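You operate a simulated robot arm through the tools that you are given. There is no shell and no other tool.

The job below is to be done with a simulated robot arm. You get a single attempt, and the scene is never put back.

Task
Put things in order on the top of the low table. At the end: the purple tumbler (marked "D") stands where the clear syrup bottle stood; the clear syrup bottle from the top of the low table is in the gold brass bowl; the beige coin roll (marked "ONE") from the top of the low table stands where the white tub stood; the white tub from the top of the low table stands on top of the closed blue carton; the blue mould stands where the purple tumbler stood; whatever was shut is shut again. Leave all else as you found it, and nothing knocked over.

Only the result counts: the job must be done as asked and must still hold three seconds after the hand-in. Knocking over, shifting, dropping, spilling or breaking anything else fails it.

Robot
A 6-joint arm with a two-finger parallel gripper, fixed in place. Base frame: the origin is at the foot of the arm, x ahead of it, y to its left, z up; the work surface is at about z = 0. Units: cm, rad, N and s.
With the tool pointing down near the work surface it reaches from about 18 to 46 cm from the base axis. Its first joint turns from -1.222 to 1.222 rad. Payload 1.9 kg.
The tool frame sits at the grasp point between the pads (the TCP): z along the fingers, y along the line on which they close. The tips reach 2.3 cm beyond it. The gripper opens to 9.4 cm. The fingers are 3.8 cm wide and 1 cm thick; the gripper's body (5.4 by 9.6 cm) begins 3.9 cm behind the TCP.
Orientation is that of the tool frame in the base frame, as [roll, pitch, yaw] about the fixed x, y, z axes, in that order (R = Rz(yaw) Ry(pitch) Rx(roll)). With the fingers straight down and closing along the base's y, the tool's x points along the base's -x, its y along +y and its z along -z.

Tools
- The arm moves only by the tool servo_tool. Its argument "moves" is text: rows parted by semicolons, each of 6 numbers parted by spaces: the shift along the tool's x, y, z in units of 30 mm (1.0 is 30 mm), then the turn, a rotation vector about the tool's x, y, z in units of 4 degrees (1.0 is 4 degrees). In form: x y z wx wy wz; .... A call has 1 to 20 rows; each row shifts and turns the commanded pose from where the row before left it, along the tool's axes as they then stand. "jaw" is the opening, from 0 (shut) to 1 (fully open), set as the call begins (left out, the last holds). A call with a number of a shift or a turn outside -1 to 1 is refused whole. Each row takes 0.2 s and may step no farther than 5 cm and 0.15 rad from the row before; otherwise, or with a gripper value out of range, the whole call is refused. A pose out of reach is approached as far as the arm can. The call stops where the force on the tool passes 40 N (or 10 N more than at its start, if that is more) or the arm is blocked; 0.2 s more then pass. The fingers move at their own pace (about 10.8 cm/s each) and stop on an object; they squeeze with about 32 N. The grip force told is the motor's: it shows also when the fingers shut on nothing. Time passes only in rows, and 0.2 s behind the last, so rows that do not move let the fingers close. It gives the time, the measured TCP pose, the force on the tool (base axes), the opening and the grip force at its end, in the units of the frame above (readings bear some noise), with the torque about the TCP (base axes, N m) and any sound that the robot's microphone picked up, and new pictures: "pictures" is both (left out), scene, wrist or none.
- Cameras (640 x 400 px; columns grow to the right, rows downward): "scene" is fixed at [3.93, 30.25, 42.16]; the picture's right is [-0.89, -0.46, 0.00], its down [-0.27, 0.53, -0.80] and it looks along [0.37, -0.71, -0.60] (base axes); focal length 214 px, centre (320, 200). "wrist" rides on the gripper at [8.7, 1.6, -7.5] in the tool frame; the picture's right is [-0.18, 0.98, 0.00], its down [-0.58, -0.11, -0.81] and it looks along [-0.79, -0.15, 0.59] (tool axes); focal length 243 px, centre (320, 200). There is no depth. A picture from a camera that has moved, and an enlarged one, comes with that camera's place and axes in the base frame and with its lens.
- enlarge(camera, box): a new picture of the part [left, top, right, bottom] of that camera's present view, enlarged. The clock stands still meanwhile.
- hand_in(): hands the job in; it is judged then, once.

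Places have to be worked out from the pictures, the camera data and where the tool is seen. Open the gripper and draw the arm clear of the work before you hand the job in, unless the task says otherwise.

The tools are called after ">>>" as a command line: name --argument value ..., lists and objects as JSON in quotes. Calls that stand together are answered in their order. servo_tool: Moves the arm, as the interface text tells. Its arguments: {"type":"object","properties":{"moves":{"type":"string"},"jaw":{"type":"number"},"pictures":{"type":"string","enum":["both","scene","wrist","none"]}},"required":["moves"]} The other tools are called the same way: enlarge (camera, box) takes an enlarged picture of a part of a camera's view; hand_in () hands the job in.

At the start:

```text
clock: 0.0
position: [21.2, -14.48, 30.83]
tool_rot: [3.141, 0.0, -3.142]
wrist_force: [-0.7, 0.1, -0.1]
ft_torque: [0.0, 0.04, 0.02]
opening: 9.41
gripper_force: 0.1
```

scene: 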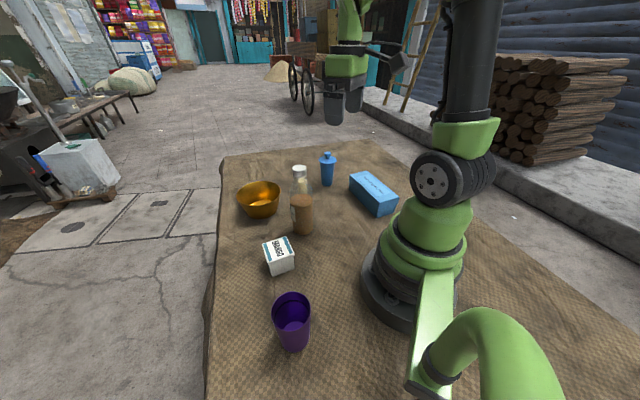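
wrist: 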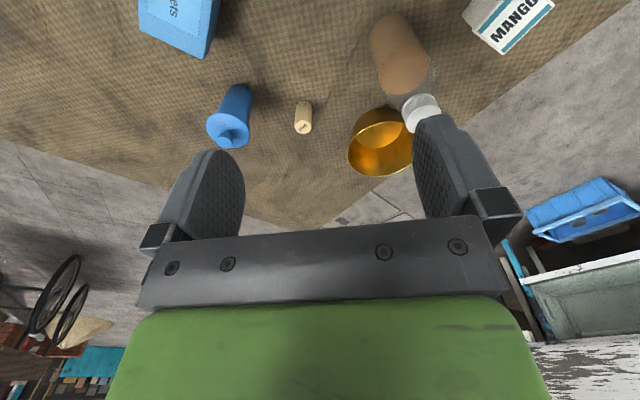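

The scene shows a purple tumbler, a white tub, a brown object, a clear bottle, a brass bowl, a blue shaker-like thing, and a blue carton; the coin roll shows in the wrist view. I enlarge both views to identify the things.

>>> enlarge --camera "scene" --box '[220, 130, 420, 255]'

>>> enlarge --camera "scene" --box '[200, 230, 400, 355]'

>>> enlarge --camera "wrist" --box '[130, 0, 560, 200]'

```text
3.20 times, centred on (320, 192) of scene
camera zoom: at [3.93, 30.25, 42.16], right [-0.89, -0.46, 0.0], down [-0.27, 0.53, -0.8], along [0.37, -0.71, -0.6], focal length 686 px, centre (320, 224)
```

zoom: 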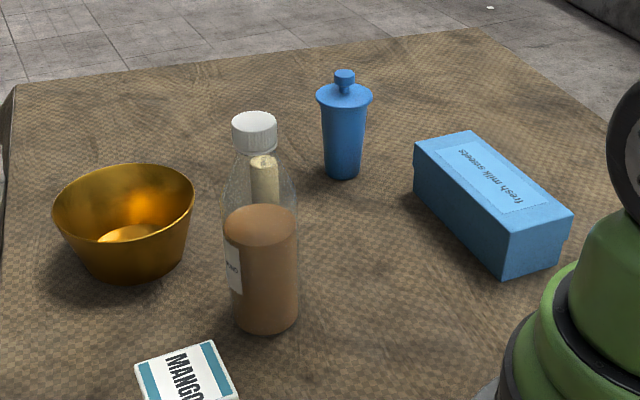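

```text
3.20 times, centred on (300, 292) of scene
camera zoom: at [3.93, 30.25, 42.16], right [-0.89, -0.46, 0.0], down [-0.27, 0.53, -0.8], along [0.37, -0.71, -0.6], focal length 686 px, centre (384, -96)
```

zoom: 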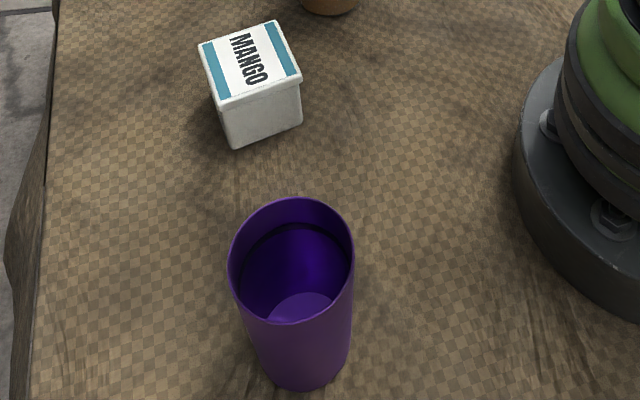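

```text
1.49 times, centred on (345, 100) of wrist
camera zoom: at [12.52, -12.86, 38.26], right [0.18, 0.98, 0.0], down [0.58, -0.11, 0.81], along [0.79, -0.15, -0.59], focal length 361 px, centre (283, 349)
```

zoom: 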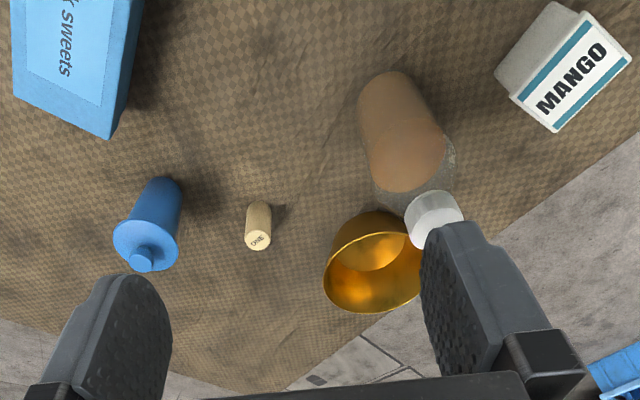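

The clear bottle (brown syrup, roughly at (28,-6)) is tall, so I stay high. I move over the tub at about (26.6, 6.5) and turn the fingers to its faces (about -39°).

>>> servo_tool --moves "-0.257 1 0.1 0 0 0;-0.257 1 0.1 0 0 0;-0.257 1 0.1 0 0 0;-0.257 1 0.1 0 0 0;-0.257 1 0.1 0 0 0;-0.257 1 0.1 0 0 0;-0.257 1 0.1 0 0 0;0 0 0 0 0 0.975;0 0 0 0 0 0.975;0 0 0 0 0 0.975;0 0 0 0 0 0.975;0 0 0 0 0 0.975;0 0 0 0 0 0.975;0 0 0 0 0 0.975;0 0 0 0 0 0.975;0 0 0 0 0 0.975;0 0 0 0 0 0.975" --jaw 1

```text
clock: 3.6
position: [26.66, 6.47, 28.72]
tool_rot: [3.14, 0.002, 2.462]
wrist_force: [0.3, 0.0, -0.3]
ft_torque: [0.03, 0.01, -0.01]
opening: 9.44
gripper_force: 0.1
camera wrist: at [20.86, 13.22, 36.22], right [0.76, 0.65, 0.0], down [0.38, -0.45, 0.81], along [0.52, -0.61, -0.59], focal length 243 px, centre (320, 200)
```

scene: 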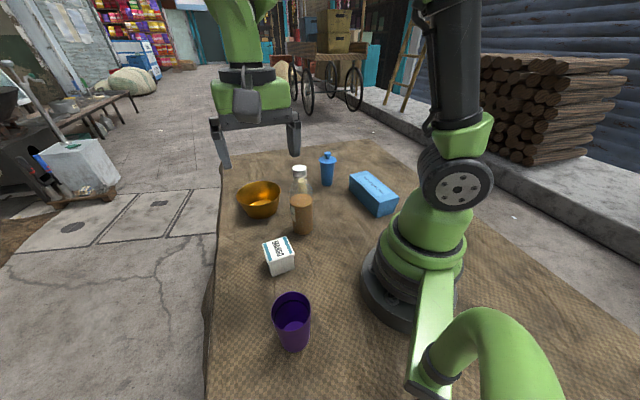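
wrist: 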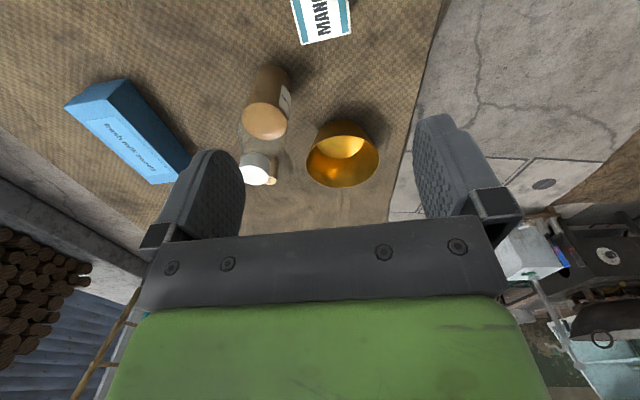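

The tub lid lies centred near (26.6, 6.6) with edges aligned to the fingers within 2°. I lower partway and look.

>>> servo_tool --moves "0 0 1 0 0 0;0 0 1 0 0 0;0 0 1 0 0 0;0 0 1 0 0 0;0 0 1 0 0 0;0 0 1 0 0 0"

```text
clock: 5.0
position: [26.79, 6.49, 10.58]
tool_rot: [3.138, 0.001, 2.459]
wrist_force: [0.3, 0.2, 0.2]
ft_torque: [-0.02, 0.01, 0.0]
opening: 9.4
gripper_force: 0.2
camera wrist: at [20.97, 13.24, 18.1], right [0.76, 0.65, 0.0], down [0.38, -0.45, 0.81], along [0.52, -0.61, -0.59], focal length 243 px, centre (320, 200)
```

scene: 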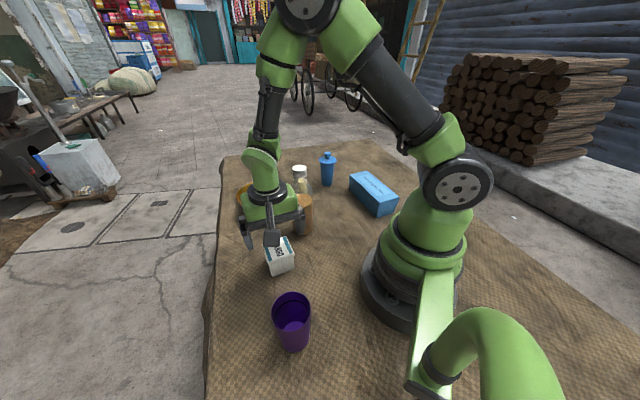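
wrist: 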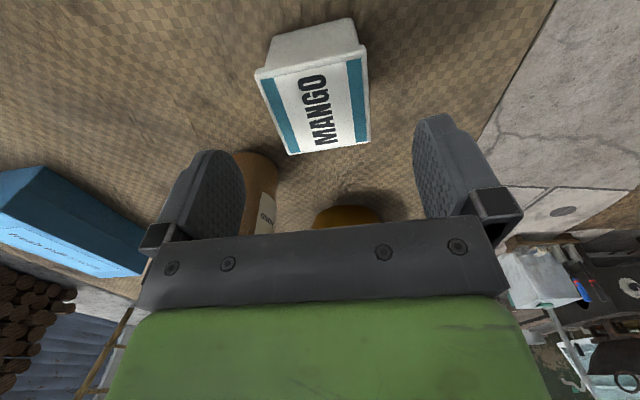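

The tub is centred under the tool at (26.8, 6.5), with 5.8 cm lid and about 5 cm height. I descend to z≈2.6 with a small yaw fix, then close.

>>> servo_tool --moves "0 0 0.887 0 0 -0.4;0 0 0.887 0 0 0;0 0 0.886 0 0 0;0 0 0 0 0 0" --pictures "wrist"

>>> servo_tool --moves "0 0 0 0 0 0;0 0 0 0 0 0;0 0 0 0 0 0" --jaw 0

```text
clock: 6.0
position: [26.58, 6.37, 2.58]
tool_rot: [3.14, 0.002, 2.489]
wrist_force: [0.2, -0.2, -0.1]
ft_torque: [-0.02, -0.03, 0.02]
opening: 9.43
gripper_force: 0.0
camera wrist: at [20.58, 12.99, 10.08], right [0.74, 0.67, 0.0], down [0.39, -0.44, 0.81], along [0.54, -0.6, -0.59], focal length 243 px, centre (320, 200)
```

wrist: 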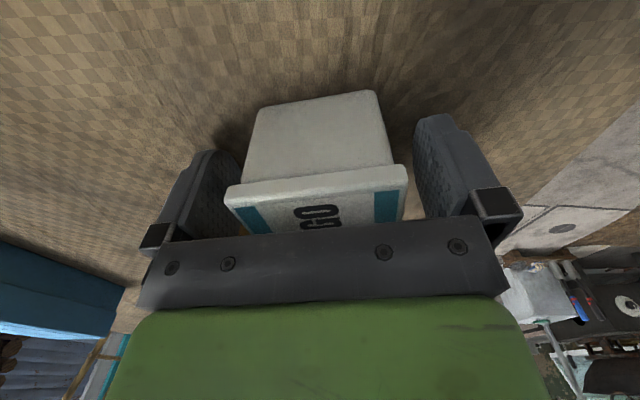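

```text
clock: 6.8
position: [26.49, 6.49, 2.49]
tool_rot: [3.14, -0.002, 2.49]
wrist_force: [-0.3, -0.1, 1.1]
ft_torque: [0.01, 0.01, 0.03]
opening: 5.76
gripper_force: 31.8
camera wrist: at [20.57, 12.98, 10.11], right [0.74, 0.67, 0.0], down [0.39, -0.44, 0.81], along [0.54, -0.6, -0.59], focal length 243 px, centre (320, 200)
```

scene: 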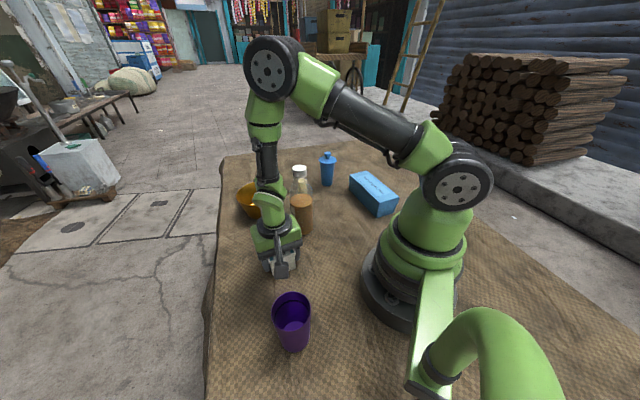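
wrist: 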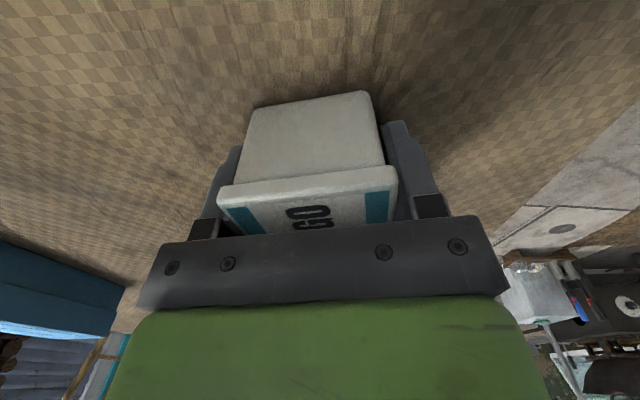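

The tub is gripped with 5.76 cm opening. I lift slowly and check that it comes up whole.

>>> servo_tool --moves "0 0 -0.3 0 0 0;0 0 -0.4 0 0 0;0 0 -0.5 0 0 0;0 0 -0.8 0 0 0;0 0 0 0 0 0"

```text
clock: 8.0
position: [26.68, 6.43, 8.8]
tool_rot: [3.14, 0.0, 2.491]
wrist_force: [-0.8, 0.4, -1.6]
ft_torque: [-0.02, 0.03, 0.03]
opening: 5.73
gripper_force: 32.1
camera wrist: at [20.68, 13.07, 16.24], right [0.74, 0.67, 0.0], down [0.39, -0.44, 0.81], along [0.54, -0.6, -0.59], focal length 243 px, centre (320, 200)
```

scene: 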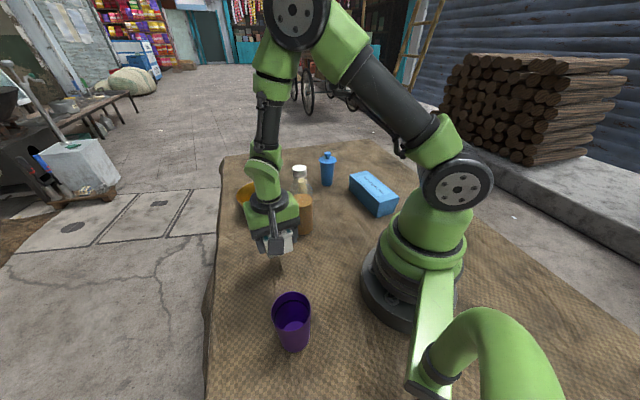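
wrist: 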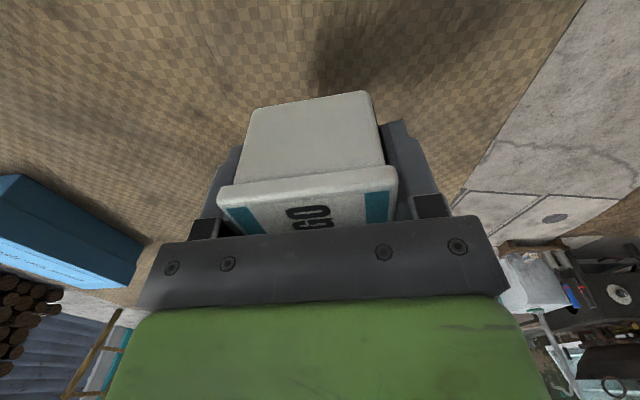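

The tub lifted whole. I raise it above the bottle's height and carry it over to the carton at about (15, -27).

>>> servo_tool --moves "0 0 -0.95 0 0 0;0 0 -0.95 0 0 0;0 0 -0.95 0 0 0;0 0 -0.95 0 0 0;0 0 -0.95 0 0 0;0 0 -0.95 0 0 0;-0.303 -0.935 0 0 0 0;-0.303 -0.935 0 0 0 0;-0.303 -0.935 0 0 0 0;-0.303 -0.935 0 0 0 0;-0.303 -0.935 0 0 0 0;-0.303 -0.935 0 0 0 0;-0.303 -0.935 0 0 0 0;-0.303 -0.935 0 0 0 0;-0.303 -0.935 0 0 0 0;-0.303 -0.935 0 0 0 0;-0.303 -0.935 0 0 0 0;-0.303 -0.935 0 0 0 0"

```text
clock: 11.8
position: [14.81, -27.0, 25.97]
tool_rot: [3.141, 0.001, 2.489]
wrist_force: [0.2, -0.7, -1.5]
ft_torque: [-0.01, 0.02, 0.0]
opening: 5.74
gripper_force: 32.5
camera wrist: at [8.8, -20.33, 33.35], right [0.74, 0.67, 0.0], down [0.39, -0.44, 0.81], along [0.54, -0.6, -0.59], focal length 243 px, centre (320, 200)
```

scene: 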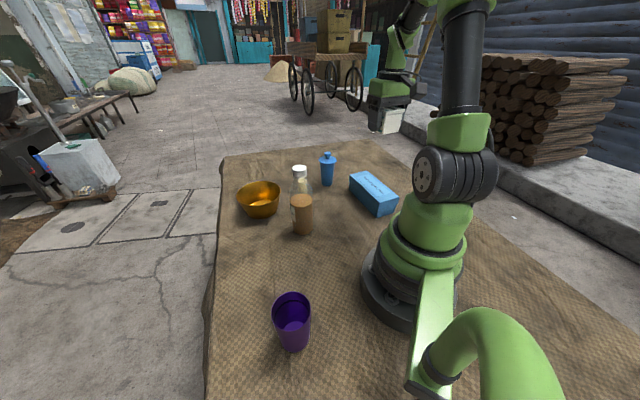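
wrist: 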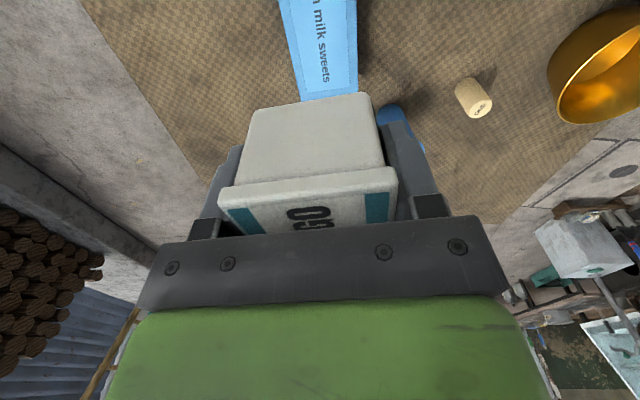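

The tub hangs above the carton; I enlarge the scene view to measure the carton's top precisely.

>>> enlarge --camera "scene" --box '[333, 158, 413, 223]'

>>> enlarge --camera "wrist" --box '[220, 0, 500, 140]'

```text
6.15 times, centred on (373, 190) of scene
camera zoom: at [3.93, 30.25, 42.16], right [-0.89, -0.46, 0.0], down [-0.27, 0.53, -0.8], along [0.37, -0.71, -0.6], focal length 1320 px, centre (-6, 258)
```

zoom: 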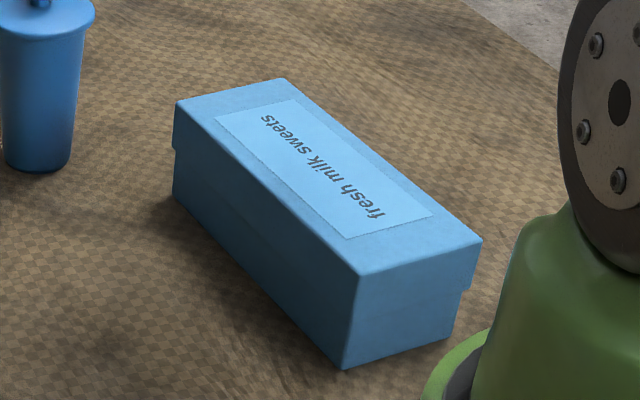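

```text
2.29 times, centred on (360, 70) of wrist
camera zoom: at [8.8, -20.33, 33.35], right [0.74, 0.67, 0.0], down [0.39, -0.44, 0.81], along [0.54, -0.6, -0.59], focal length 555 px, centre (229, 497)
```

zoom: 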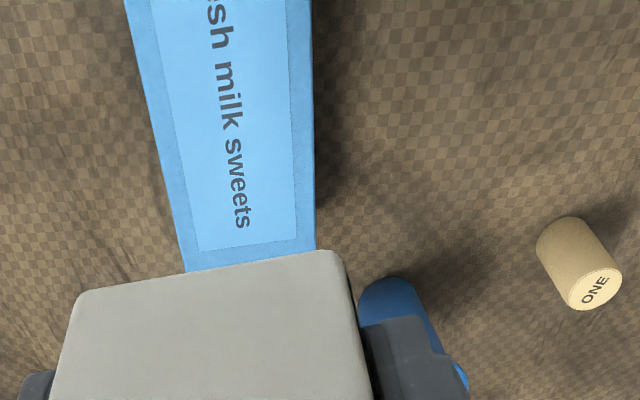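

The carton top is at z≈5.8, centred at (15.2, -27.15), turned -40°. I correct the position and yaw and descend to just above it.

>>> servo_tool --moves "-0.133 0.04 0 0 0 0.6;0 0 1 0 0 0;0 0 1 0 0 0;0 0 1 0 0 0;0 0 1 0 0 0;0 0 1 0 0 0;0 0 0.4 0 0 0;0 0 0 0 0 0"

```text
clock: 13.6
position: [15.26, -27.04, 9.61]
tool_rot: [3.139, 0.0, 2.447]
wrist_force: [0.9, -0.3, -1.7]
ft_torque: [0.01, -0.01, 0.0]
opening: 5.73
gripper_force: 32.1
camera wrist: at [9.6, -20.26, 17.09], right [0.77, 0.64, 0.0], down [0.38, -0.46, 0.81], along [0.51, -0.62, -0.59], focal length 243 px, centre (320, 200)
```

scene: 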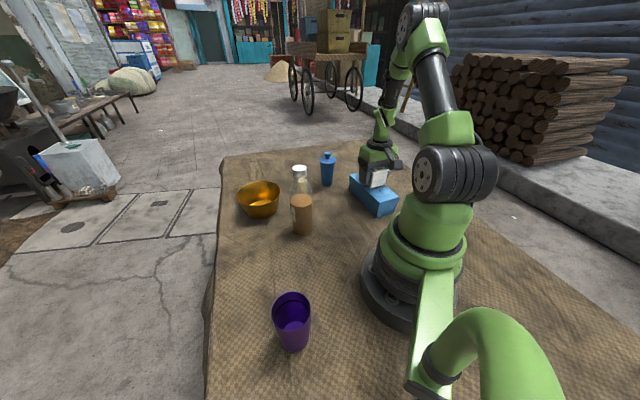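
wrist: 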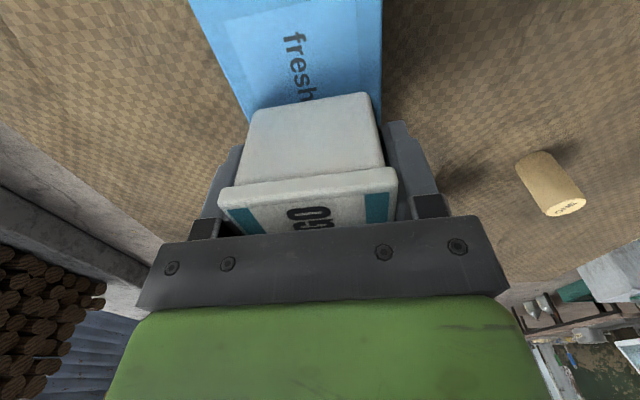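

The tub base looks centred over the carton. I lower gently in small steps, watching the force.

>>> servo_tool --moves "0 0 0.1 0 0 0;0 0 0.1 0 0 0;0 0 0.1 0 0 0;0 0 0 0 0 0" --pictures "none"

>>> servo_tool --moves "0 0 0.05 0 0 0;0 0 0 0 0 0" --pictures "wrist"

```text
clock: 14.6
position: [15.27, -27.11, 8.67]
tool_rot: [3.141, 0.0, 2.448]
wrist_force: [-3.0, 5.1, 22.5]
ft_torque: [0.1, 0.13, -0.04]
opening: 5.74
gripper_force: 31.8
```

```text
clock: 15.2
position: [15.23, -27.07, 8.64]
tool_rot: [3.139, 0.004, 2.447]
wrist_force: [0.4, -1.7, 23.9]
ft_torque: [-0.09, -0.08, 0.0]
opening: 5.72
gripper_force: 31.7
camera wrist: at [9.61, -20.32, 16.0], right [0.77, 0.64, 0.0], down [0.37, -0.45, 0.81], along [0.52, -0.62, -0.59], focal length 243 px, centre (320, 200)
```

wrist: 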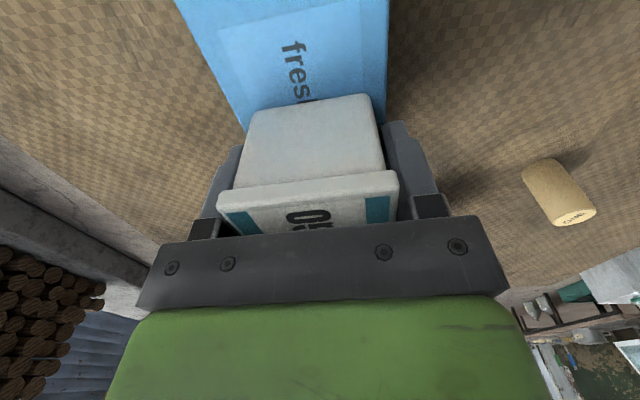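

The tub rests on the carton (contact ~24 N at z≈8.65). I ease up slightly, then open the jaws gradually.

>>> servo_tool --moves "0 0 -0.05 0 0 0;0 0 0 0 0 0" --pictures "none"

>>> servo_tool --moves "0 0 0 0 0 0;0 0 0 0 0 0;0 0 0 0 0 0" --jaw 0.85 --pictures "wrist"

```text
clock: 15.8
position: [15.24, -27.12, 8.59]
tool_rot: [3.137, -0.003, 2.449]
wrist_force: [0.1, -0.2, -1.2]
ft_torque: [-0.04, 0.0, 0.03]
opening: 5.7
gripper_force: 31.9
```

```text
clock: 16.6
position: [15.25, -27.07, 8.65]
tool_rot: [3.139, -0.002, 2.447]
wrist_force: [-0.3, 0.1, 0.4]
ft_torque: [-0.03, 0.0, -0.03]
opening: 7.99
gripper_force: 0.1
camera wrist: at [9.56, -20.25, 16.15], right [0.77, 0.64, 0.0], down [0.38, -0.46, 0.81], along [0.52, -0.62, -0.59], focal length 243 px, centre (320, 200)
```

wrist: 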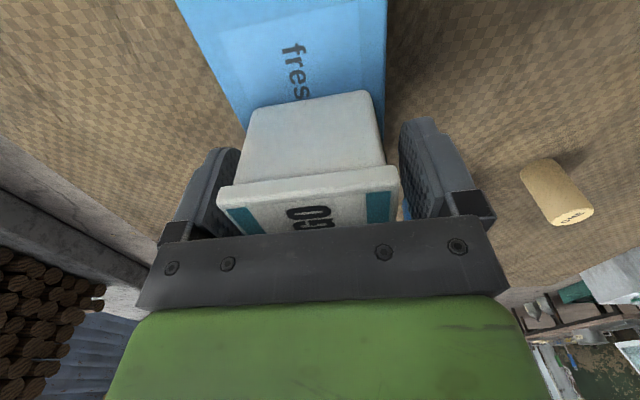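

The tub stands free on the carton. I go straight up, then over to the coin roll at about (36.2, -19.9).

>>> servo_tool --moves "0 0 -0.4 0 0 0;0 0 -0.9 0 0 0;0 0 -1 0 0 0;0 0 -1 0 0 0;0 0 -1 0 0 0;0 0 -1 0 0 0;-0.548 0.901 0 0 0 0;-0.548 0.901 0 0 0 0;-0.548 0.901 0 0 0 0;-0.548 0.901 0 0 0 0;-0.548 0.901 0 0 0 0;-0.548 0.901 0 0 0 0;-0.548 0.901 0 0 0 0;0 0 0.9 0 0 0;0 0 0.9 0 0 0;0 0 0 0 0 0"

```text
clock: 20.0
position: [36.26, -20.12, 19.16]
tool_rot: [3.14, 0.0, 2.448]
wrist_force: [0.6, -0.1, 0.2]
ft_torque: [-0.05, 0.02, -0.02]
opening: 8.0
gripper_force: 0.0
camera wrist: at [30.47, -13.23, 26.63], right [0.77, 0.64, 0.0], down [0.38, -0.46, 0.81], along [0.52, -0.62, -0.59], focal length 243 px, centre (320, 200)
```

scene: 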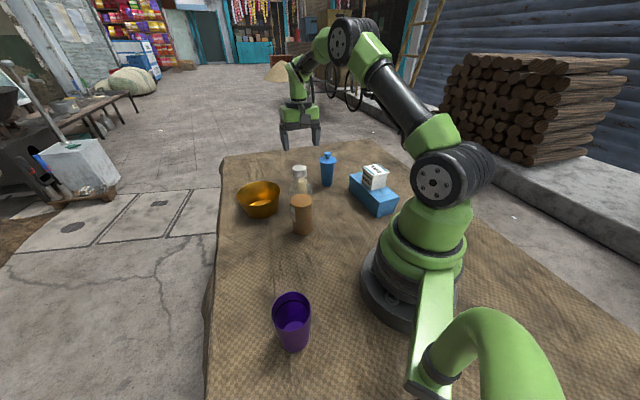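
wrist: 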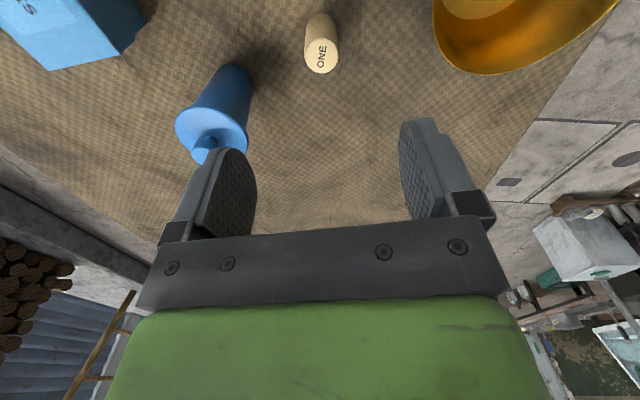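

The coin roll is right under the tool. I narrow the jaws (to stay clear of the mould) and descend.

>>> servo_tool --moves "0 0 0.5 0 0 0;0 0 1 0 0 0;0 0 1 0 0 0;0 0 1 0 0 0;0 0 0 0 0 0" --jaw 0.65

```text
clock: 21.2
position: [36.26, -19.99, 8.65]
tool_rot: [3.14, 0.001, 2.447]
wrist_force: [0.2, -0.5, 0.4]
ft_torque: [0.0, -0.03, 0.03]
opening: 6.11
gripper_force: 0.0
camera wrist: at [30.52, -13.13, 16.1], right [0.77, 0.64, 0.0], down [0.38, -0.46, 0.81], along [0.51, -0.62, -0.59], focal length 243 px, centre (320, 200)
```

scene: 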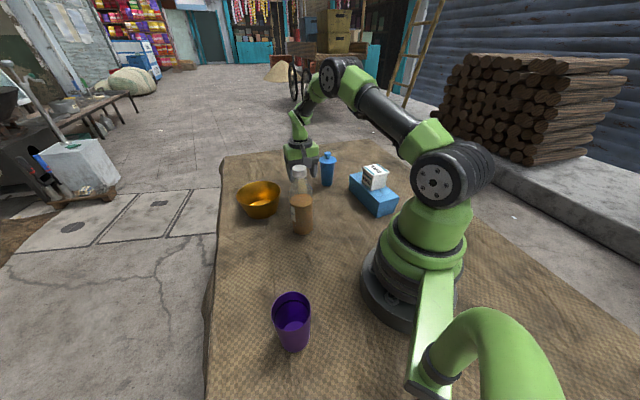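
wrist: 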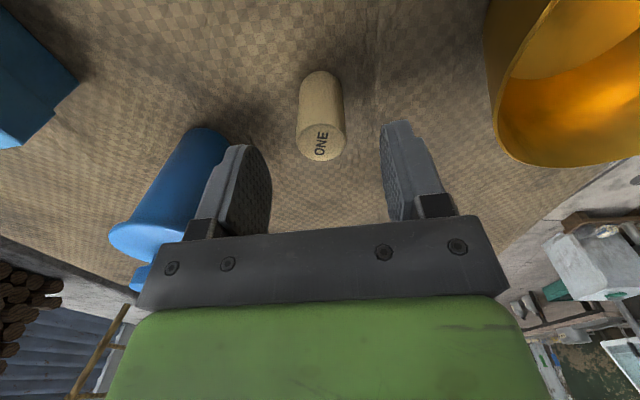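

Roll centred between the fingers; the mould has about 2.4 cm clearance. I descend to z≈2.8 and close.

>>> servo_tool --moves "0 0 0.65 0 0 0;0 0 0.65 0 0 0;0 0 0.65 0 0 0;0 0 0 0 0 0" --pictures "wrist"

>>> servo_tool --moves "0 0 0 0 0 0;0 0 0 0 0 0;0 0 0 0 0 0" --jaw 0 --pictures "wrist"

```text
clock: 22.2
position: [36.12, -19.97, 2.77]
tool_rot: [3.139, 0.001, 2.447]
wrist_force: [-0.4, -0.3, -0.2]
ft_torque: [0.0, -0.01, 0.0]
opening: 6.1
gripper_force: 0.0
camera wrist: at [30.42, -13.06, 10.24], right [0.77, 0.64, 0.0], down [0.38, -0.46, 0.81], along [0.52, -0.62, -0.59], focal length 243 px, centre (320, 200)
```

wrist: 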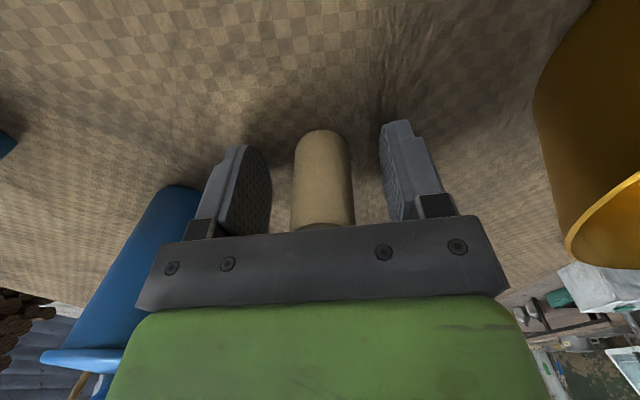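

```text
clock: 23.0
position: [36.1, -19.87, 2.73]
tool_rot: [3.14, 0.0, 2.447]
wrist_force: [-0.1, -0.8, 0.4]
ft_torque: [0.02, -0.01, 0.0]
opening: 2.84
gripper_force: 32.2
camera wrist: at [30.41, -13.06, 10.26], right [0.77, 0.64, 0.0], down [0.38, -0.46, 0.81], along [0.51, -0.62, -0.59], focal length 243 px, centre (320, 200)
```

wrist: 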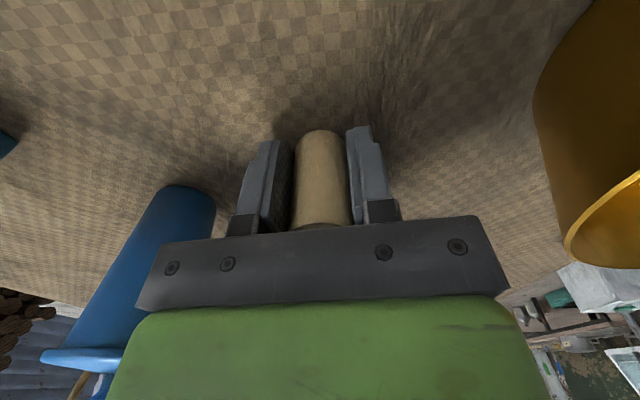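

The roll is held (2.84 cm). I lift it above bottle height and carry it to the tub's old spot (26.65, 6.45).

>>> servo_tool --moves "0 0 -0.4 0 0 0;0 0 -0.85 0 0 0;0 0 -1 0 0 0;0 0 -1 0 0 0;0 0 -1 0 0 0;0 0 -1 0 0 0;0 0 -1 0 0 0;0 0 -1 0 0 0;0 0 -0.4 0 0 0;0.897 0.527 0 0 0 0;0.897 0.527 0 0 0 0;0.897 0.527 0 0 0 0;0.897 0.527 0 0 0 0;0.897 0.527 0 0 0 0;0.897 0.527 0 0 0 0;0.897 0.527 0 0 0 0;0.897 0.527 0 0 0 0;0.897 0.527 0 0 0 0;0 0 0 0 0 0"

```text
clock: 27.0
position: [26.74, 6.51, 25.98]
tool_rot: [3.139, 0.0, 2.447]
wrist_force: [-0.4, -0.1, -2.2]
ft_torque: [0.02, -0.03, 0.0]
opening: 2.85
gripper_force: 32.4
camera wrist: at [21.07, 13.31, 33.4], right [0.77, 0.64, 0.0], down [0.38, -0.46, 0.81], along [0.52, -0.62, -0.59], focal length 243 px, centre (320, 200)
```

scene: 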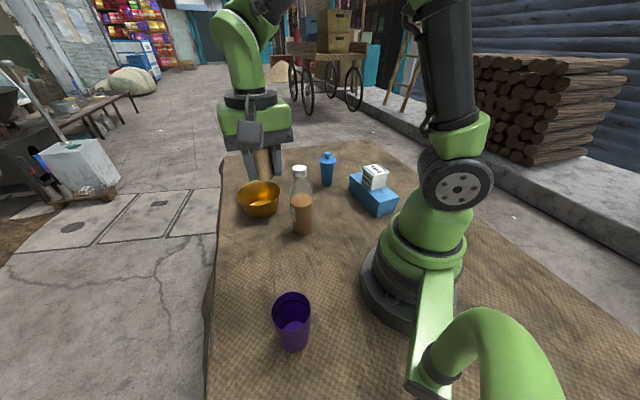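
wrist: 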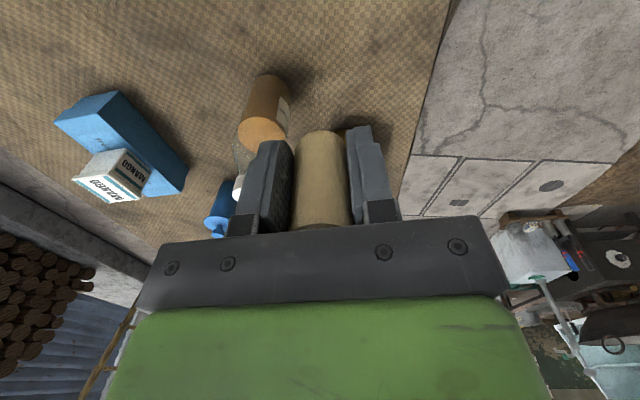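

I lower the roll to just above the table, then creep to contact.

>>> servo_tool --moves "0 0 1 0 0 0;0 0 1 0 0 0;0 0 1 0 0 0;0 0 1 0 0 0;0 0 1 0 0 0;0 0 1 0 0 0;0 0 1 0 0 0;0 0 0.5 0 0 0;0 0 0 0 0 0"

>>> servo_tool --moves "0 0 0.09 0 0 0;0 0 0.07 0 0 0;0 0 0 0 0 0" --pictures "none"

```text
clock: 29.0
position: [26.65, 6.31, 3.48]
tool_rot: [3.138, 0.002, 2.447]
wrist_force: [0.3, -0.3, -1.6]
ft_torque: [0.04, -0.01, -0.01]
opening: 2.87
gripper_force: 32.0
camera wrist: at [21.05, 13.23, 10.83], right [0.77, 0.64, 0.0], down [0.37, -0.46, 0.81], along [0.52, -0.62, -0.59], focal length 243 px, centre (320, 200)
```

scene: 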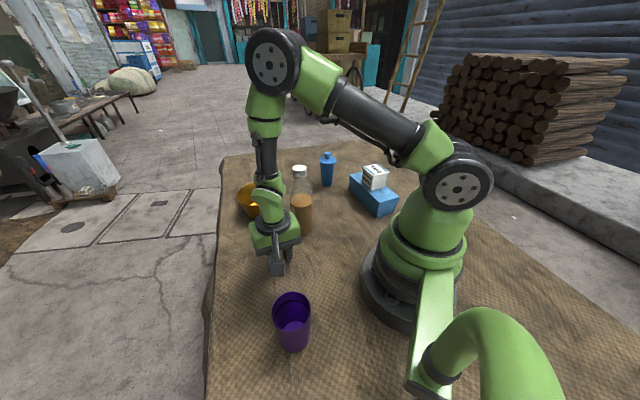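
wrist: 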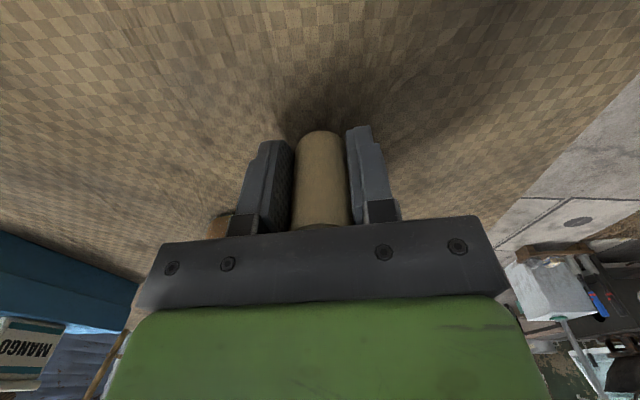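

```text
clock: 29.8
position: [26.68, 6.4, 2.74]
tool_rot: [3.139, -0.001, 2.447]
wrist_force: [0.0, -0.1, -0.9]
ft_torque: [0.02, 0.02, 0.0]
opening: 2.84
gripper_force: 31.9
```

Force has barely changed, so I take one more small step to find contact.

>>> servo_tool --moves "0 0 0.04 0 0 0;0 0 0 0 0 0" --pictures "none"

```text
clock: 30.4
position: [26.64, 6.45, 2.66]
tool_rot: [3.138, 0.0, 2.447]
wrist_force: [-1.4, -2.9, 6.3]
ft_torque: [-0.16, 0.1, -0.02]
opening: 2.88
gripper_force: 32.2
```

The roll touches the table (6 N). I open to a modest width and then rise straight up.

>>> servo_tool --moves "0 0 0 0 0 0;0 0 0 0 0 0;0 0 0 0 0 0" --jaw 0.6 --pictures "none"

>>> servo_tool --moves "0 0 -0.4 0 0 0;0 0 -0.8 0 0 0;0 0 -1 0 0 0;0 0 -1 0 0 0;0 0 -1 0 0 0;0 0 -1 0 0 0;0 0 -1 0 0 0;0 0 -1 0 0 0;0 0 0 0 0 0"

```text
clock: 31.2
position: [26.69, 6.47, 2.74]
tool_rot: [3.139, 0.0, 2.447]
wrist_force: [0.3, 0.2, -0.6]
ft_torque: [-0.01, 0.0, -0.01]
opening: 5.66
gripper_force: 0.1
```

```text
clock: 33.2
position: [26.47, 6.47, 24.39]
tool_rot: [3.141, 0.0, 2.448]
wrist_force: [0.7, -0.2, 0.7]
ft_torque: [0.03, -0.01, 0.0]
opening: 5.65
gripper_force: 0.1
camera wrist: at [20.87, 13.37, 31.83], right [0.77, 0.64, 0.0], down [0.38, -0.46, 0.81], along [0.52, -0.62, -0.59], focal length 243 px, centre (320, 200)
```

scene: 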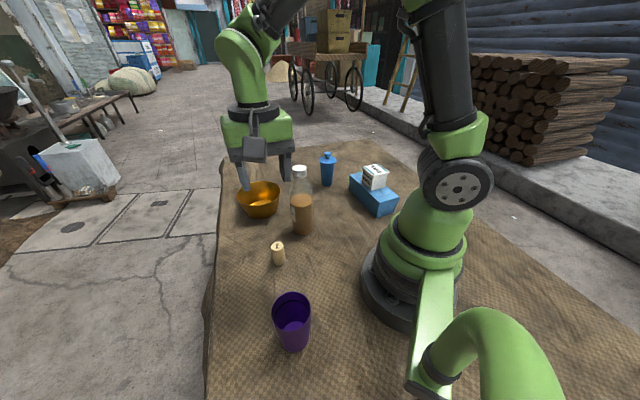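
wrist: 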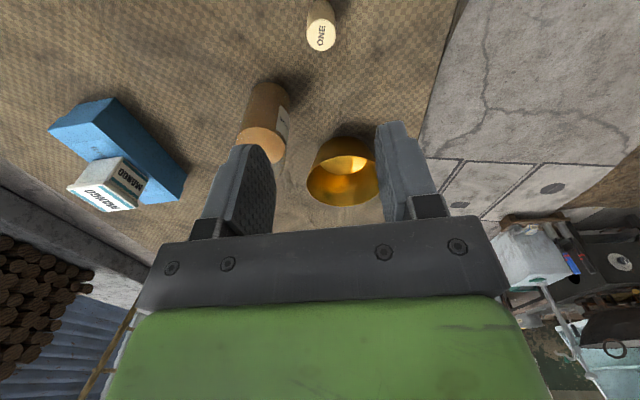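

The roll stands at the tub's old place. Now I measure the bottle and bowl closely.

>>> enlarge --camera "scene" --box '[228, 155, 328, 240]'

>>> enlarge --camera "wrist" --box '[220, 60, 420, 220]'

```text
4.71 times, centred on (278, 198) of scene
camera zoom: at [3.93, 30.25, 42.16], right [-0.89, -0.46, 0.0], down [-0.27, 0.53, -0.8], along [0.37, -0.71, -0.6], focal length 1009 px, centre (518, 212)
```

zoom: 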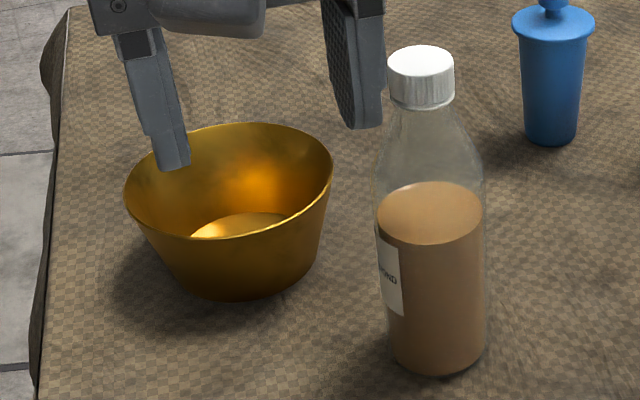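

```text
2.50 times, centred on (320, 140) of wrist
camera zoom: at [20.87, 13.37, 31.83], right [0.77, 0.64, 0.0], down [0.38, -0.46, 0.81], along [0.52, -0.62, -0.59], focal length 606 px, centre (320, 350)
```

zoom: 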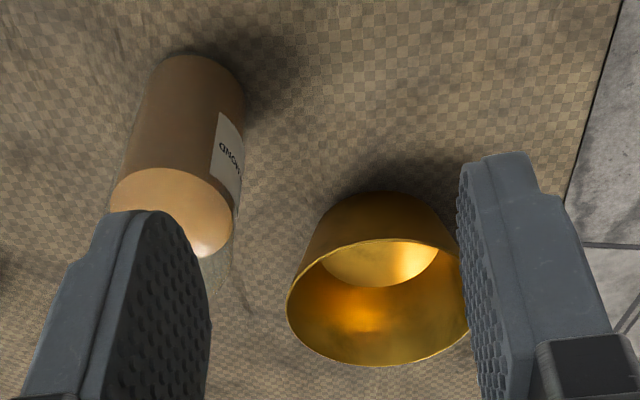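

Bottle is ~19 cm tall, so with the palm 3.9 cm behind the TCP it must be held by its cap, and the bowl placement needs TCP z≈26+ at about 44 cm radius. I test this reach empty over the bowl at about (43.2, -6.9), which also gives a better view.

>>> servo_tool --moves "-0.892 0.016 -0.108 0 0 0;-0.892 0.016 -0.108 0 0 0;-0.892 0.016 -0.108 0 0 0;-0.892 0.016 -0.108 0 0 0;-0.892 0.016 -0.108 0 0 0;-0.892 0.016 -0.108 0 0 0;-0.892 0.016 -0.108 0 0 0;-0.892 0.016 -0.108 0 0 0;0 0 0 0 0 -0.96;0 0 0 0 0 -0.96;0 0 0 0 0 -0.96;0 0 0 0 0 -0.96;0 0 0 0 0 -0.96;0 0 0 0 0 -0.96;0 0 0 0 0 -0.96;0 0 0 0 0 -0.96;0 0 0 0 0 0" --jaw 1

```text
clock: 36.8
position: [43.08, -6.52, 26.64]
tool_rot: [3.14, 0.001, 2.984]
wrist_force: [0.1, 0.3, 0.2]
ft_torque: [0.0, 0.02, -0.01]
opening: 9.4
gripper_force: 0.0
out of reach, approached as far as the arm can: row 8
camera wrist: at [34.71, -3.56, 34.15], right [0.34, 0.94, 0.0], down [0.56, -0.2, 0.81], along [0.76, -0.27, -0.59], focal length 243 px, centre (320, 200)
```

scene: 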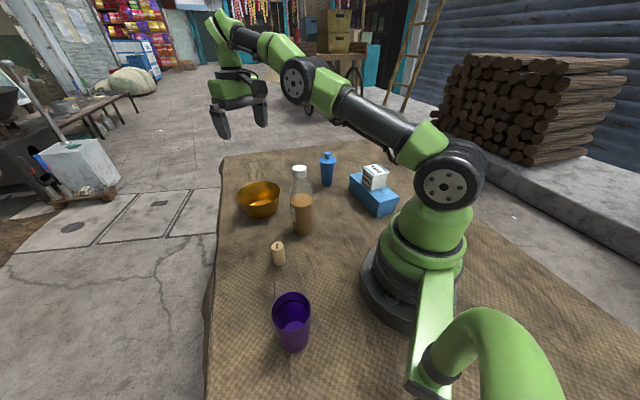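
wrist: 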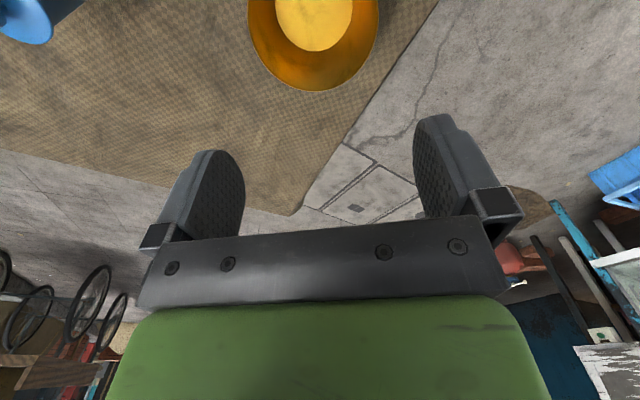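

The reach limit is ~43.6 cm at z≈26.6, which suffices: the bowl (floor centre ≈(43.6, -7.1), floor radius ≈4.3) tolerates the bottle at ~(43,-7). Now I go above the bottle and look at it closely.

>>> servo_tool --moves "0.998 -0.138 0 0 0 0;0.998 -0.138 0 0 0 0;0.998 -0.138 0 0 0 0;0.998 -0.138 0 0 0 0;0.998 -0.138 0 0 0 0;0 0 0 0 0 0"

>>> enlarge --camera "wrist" --box '[240, 0, 440, 125]'

```text
clock: 38.2
position: [27.88, -6.31, 26.76]
tool_rot: [3.14, 0.002, 2.982]
wrist_force: [0.2, 0.3, 0.1]
ft_torque: [0.0, 0.0, -0.02]
opening: 9.42
gripper_force: 0.1
camera wrist: at [19.44, -3.33, 34.17], right [0.34, 0.94, 0.0], down [0.55, -0.2, 0.81], along [0.76, -0.27, -0.59], focal length 243 px, centre (320, 200)
```

scene: 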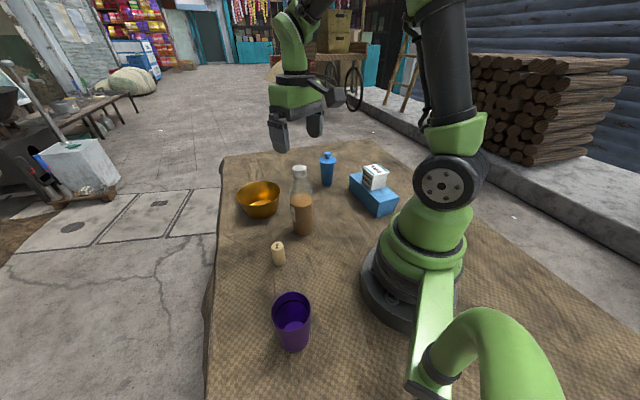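
wrist: 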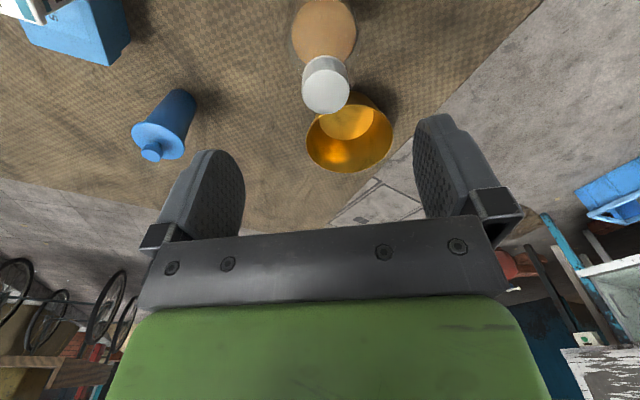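

```text
3.20 times, centred on (340, 62) of wrist
camera zoom: at [19.44, -3.33, 34.17], right [0.34, 0.94, 0.0], down [0.55, -0.2, 0.81], along [0.76, -0.27, -0.59], focal length 776 px, centre (256, 640)
```

zoom: 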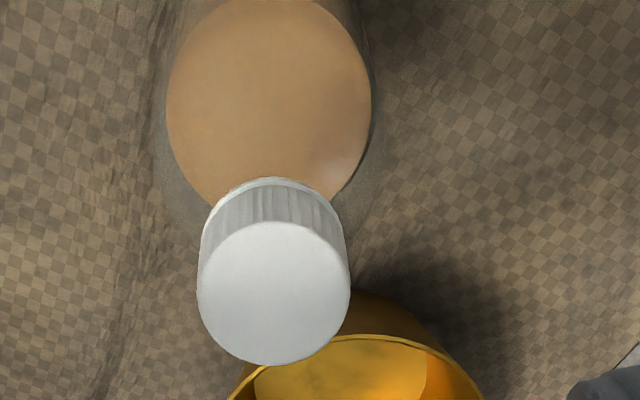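

Cap top triangulates to about (27.65, -5.85, 19.1), diameter 3.1 cm, cap side ~1.8 cm tall. I shift over it and descend to just above for a check.

>>> servo_tool --moves "0.09 0.138 0 0 0 0;0 0 0.7 0 0 0;0 0 0.7 0 0 0;0 0 0 0 0 0" --jaw 0.7

```text
clock: 39.2
position: [27.69, -5.8, 22.42]
tool_rot: [3.141, 0.001, 2.984]
wrist_force: [0.6, 0.2, 0.7]
ft_torque: [0.01, 0.01, -0.03]
opening: 6.59
gripper_force: 0.1
camera wrist: at [19.33, -2.73, 29.88], right [0.34, 0.94, 0.0], down [0.56, -0.2, 0.81], along [0.76, -0.27, -0.59], focal length 243 px, centre (320, 200)
```

scene: 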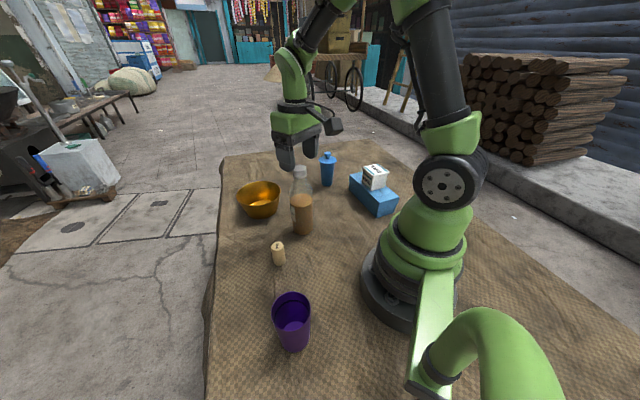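
wrist: 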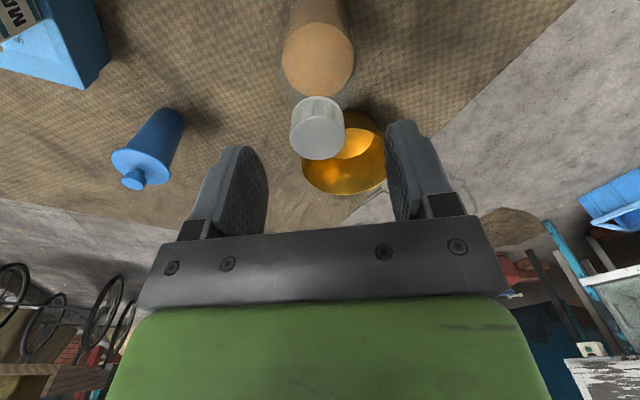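

The cap is exactly on the tool axis. I descend so the fingertips cover just the cap (TCP z≈19.2) and close.

>>> servo_tool --moves "0 0 0.5 0 0 0;0 0 0.57 0 0 0;0 0 0 0 0 0" --pictures "both"

>>> enlarge --camera "scene" --box '[250, 110, 350, 240]'

>>> enlarge --camera "wrist" --box '[220, 60, 420, 240]'

```text
clock: 40.0
position: [27.81, -5.83, 19.12]
tool_rot: [3.141, 0.001, 2.982]
wrist_force: [0.5, -0.3, 0.3]
ft_torque: [0.01, 0.04, 0.0]
opening: 6.62
gripper_force: 0.1
camera wrist: at [19.45, -2.79, 26.68], right [0.34, 0.94, 0.0], down [0.56, -0.2, 0.81], along [0.76, -0.27, -0.59], focal length 243 px, centre (320, 200)
```

scene: 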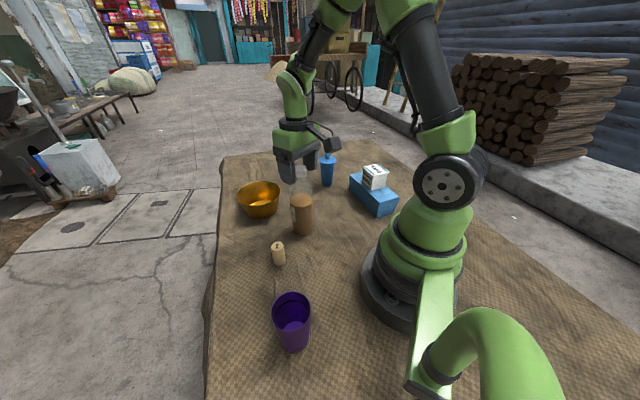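
wrist: 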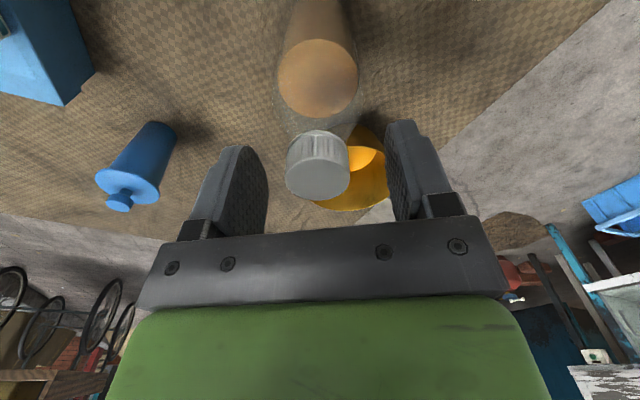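

```text
3.08 times, centred on (300, 175) of scene
camera zoom: at [3.93, 30.25, 42.16], right [-0.89, -0.46, 0.0], down [-0.27, 0.53, -0.8], along [0.37, -0.71, -0.6], focal length 660 px, centre (382, 277)
```

zoom: 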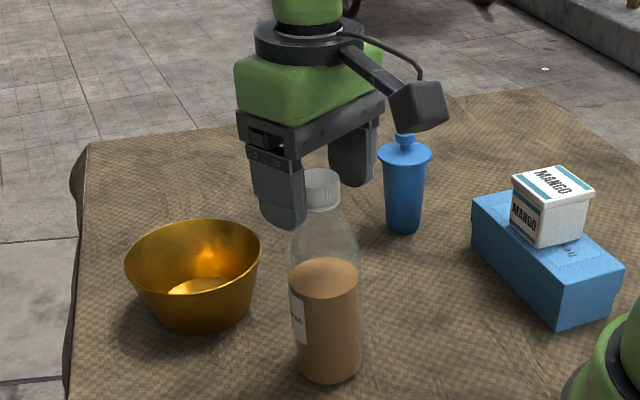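

```text
2.22 times, centred on (320, 150) of wrist
camera zoom: at [19.45, -2.79, 26.68], right [0.34, 0.94, 0.0], down [0.56, -0.2, 0.81], along [0.76, -0.27, -0.59], focal length 539 px, centre (320, 311)
```

zoom: 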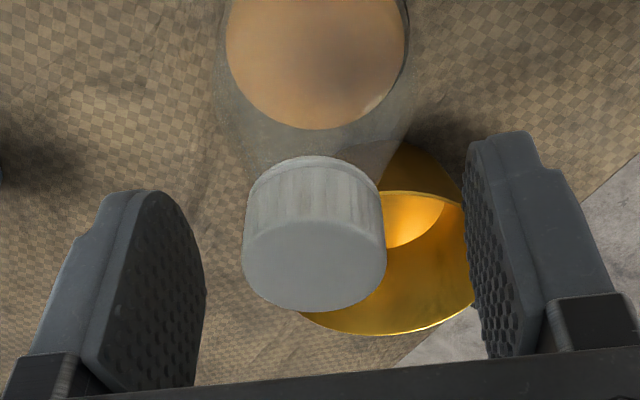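

The fingertips span the cap height. I close on the cap.

>>> servo_tool --moves "0 0 0 0 0 0;0 0 0 0 0 0;0 0 0 0 0 0" --jaw 0 --pictures "wrist"

>>> servo_tool --moves "0 0 -0.1 0 0 0;0 0 -0.15 0 0 0;0 0 -0.2 0 0 0;0 0 0 0 0 0"

```text
clock: 40.8
position: [27.83, -5.75, 19.19]
tool_rot: [3.14, 0.003, 2.982]
wrist_force: [0.3, 0.5, -0.6]
ft_torque: [-0.17, 0.05, -0.02]
opening: 2.91
gripper_force: 32.1
camera wrist: at [19.45, -2.78, 26.69], right [0.34, 0.94, 0.0], down [0.56, -0.2, 0.81], along [0.76, -0.27, -0.59], focal length 243 px, centre (320, 200)
```

wrist: 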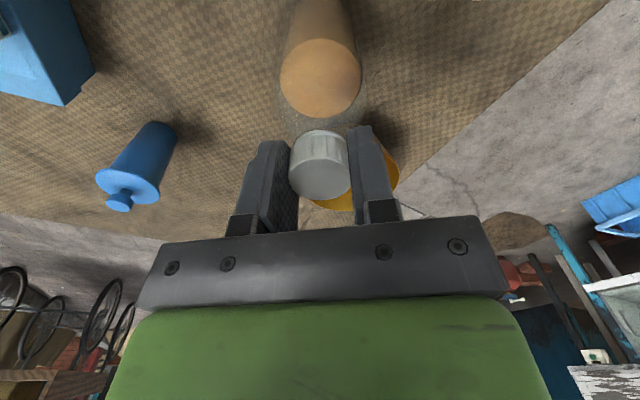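

```text
clock: 41.8
position: [27.59, -5.73, 20.55]
tool_rot: [3.141, 0.002, 2.982]
wrist_force: [-1.0, -0.1, -3.8]
ft_torque: [-0.04, 0.03, 0.0]
opening: 2.89
gripper_force: 32.3
camera wrist: at [19.35, -2.71, 28.05], right [0.34, 0.94, 0.0], down [0.56, -0.2, 0.81], along [0.76, -0.27, -0.59], focal length 243 px, centre (320, 200)
```

scene: 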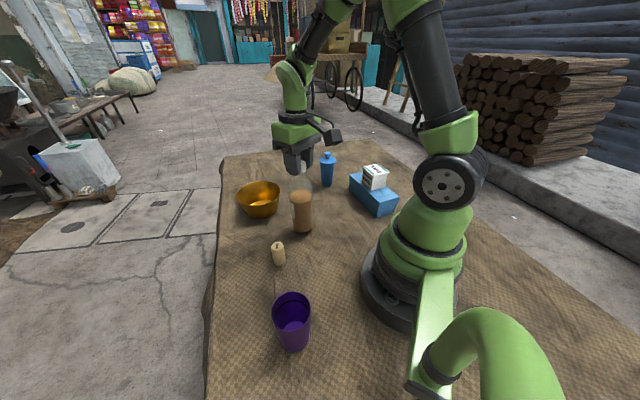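
wrist: 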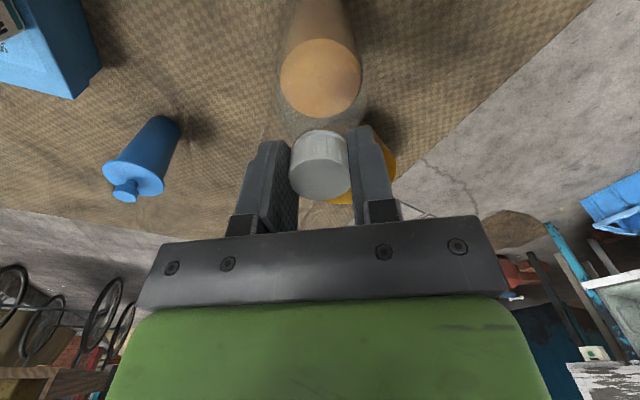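

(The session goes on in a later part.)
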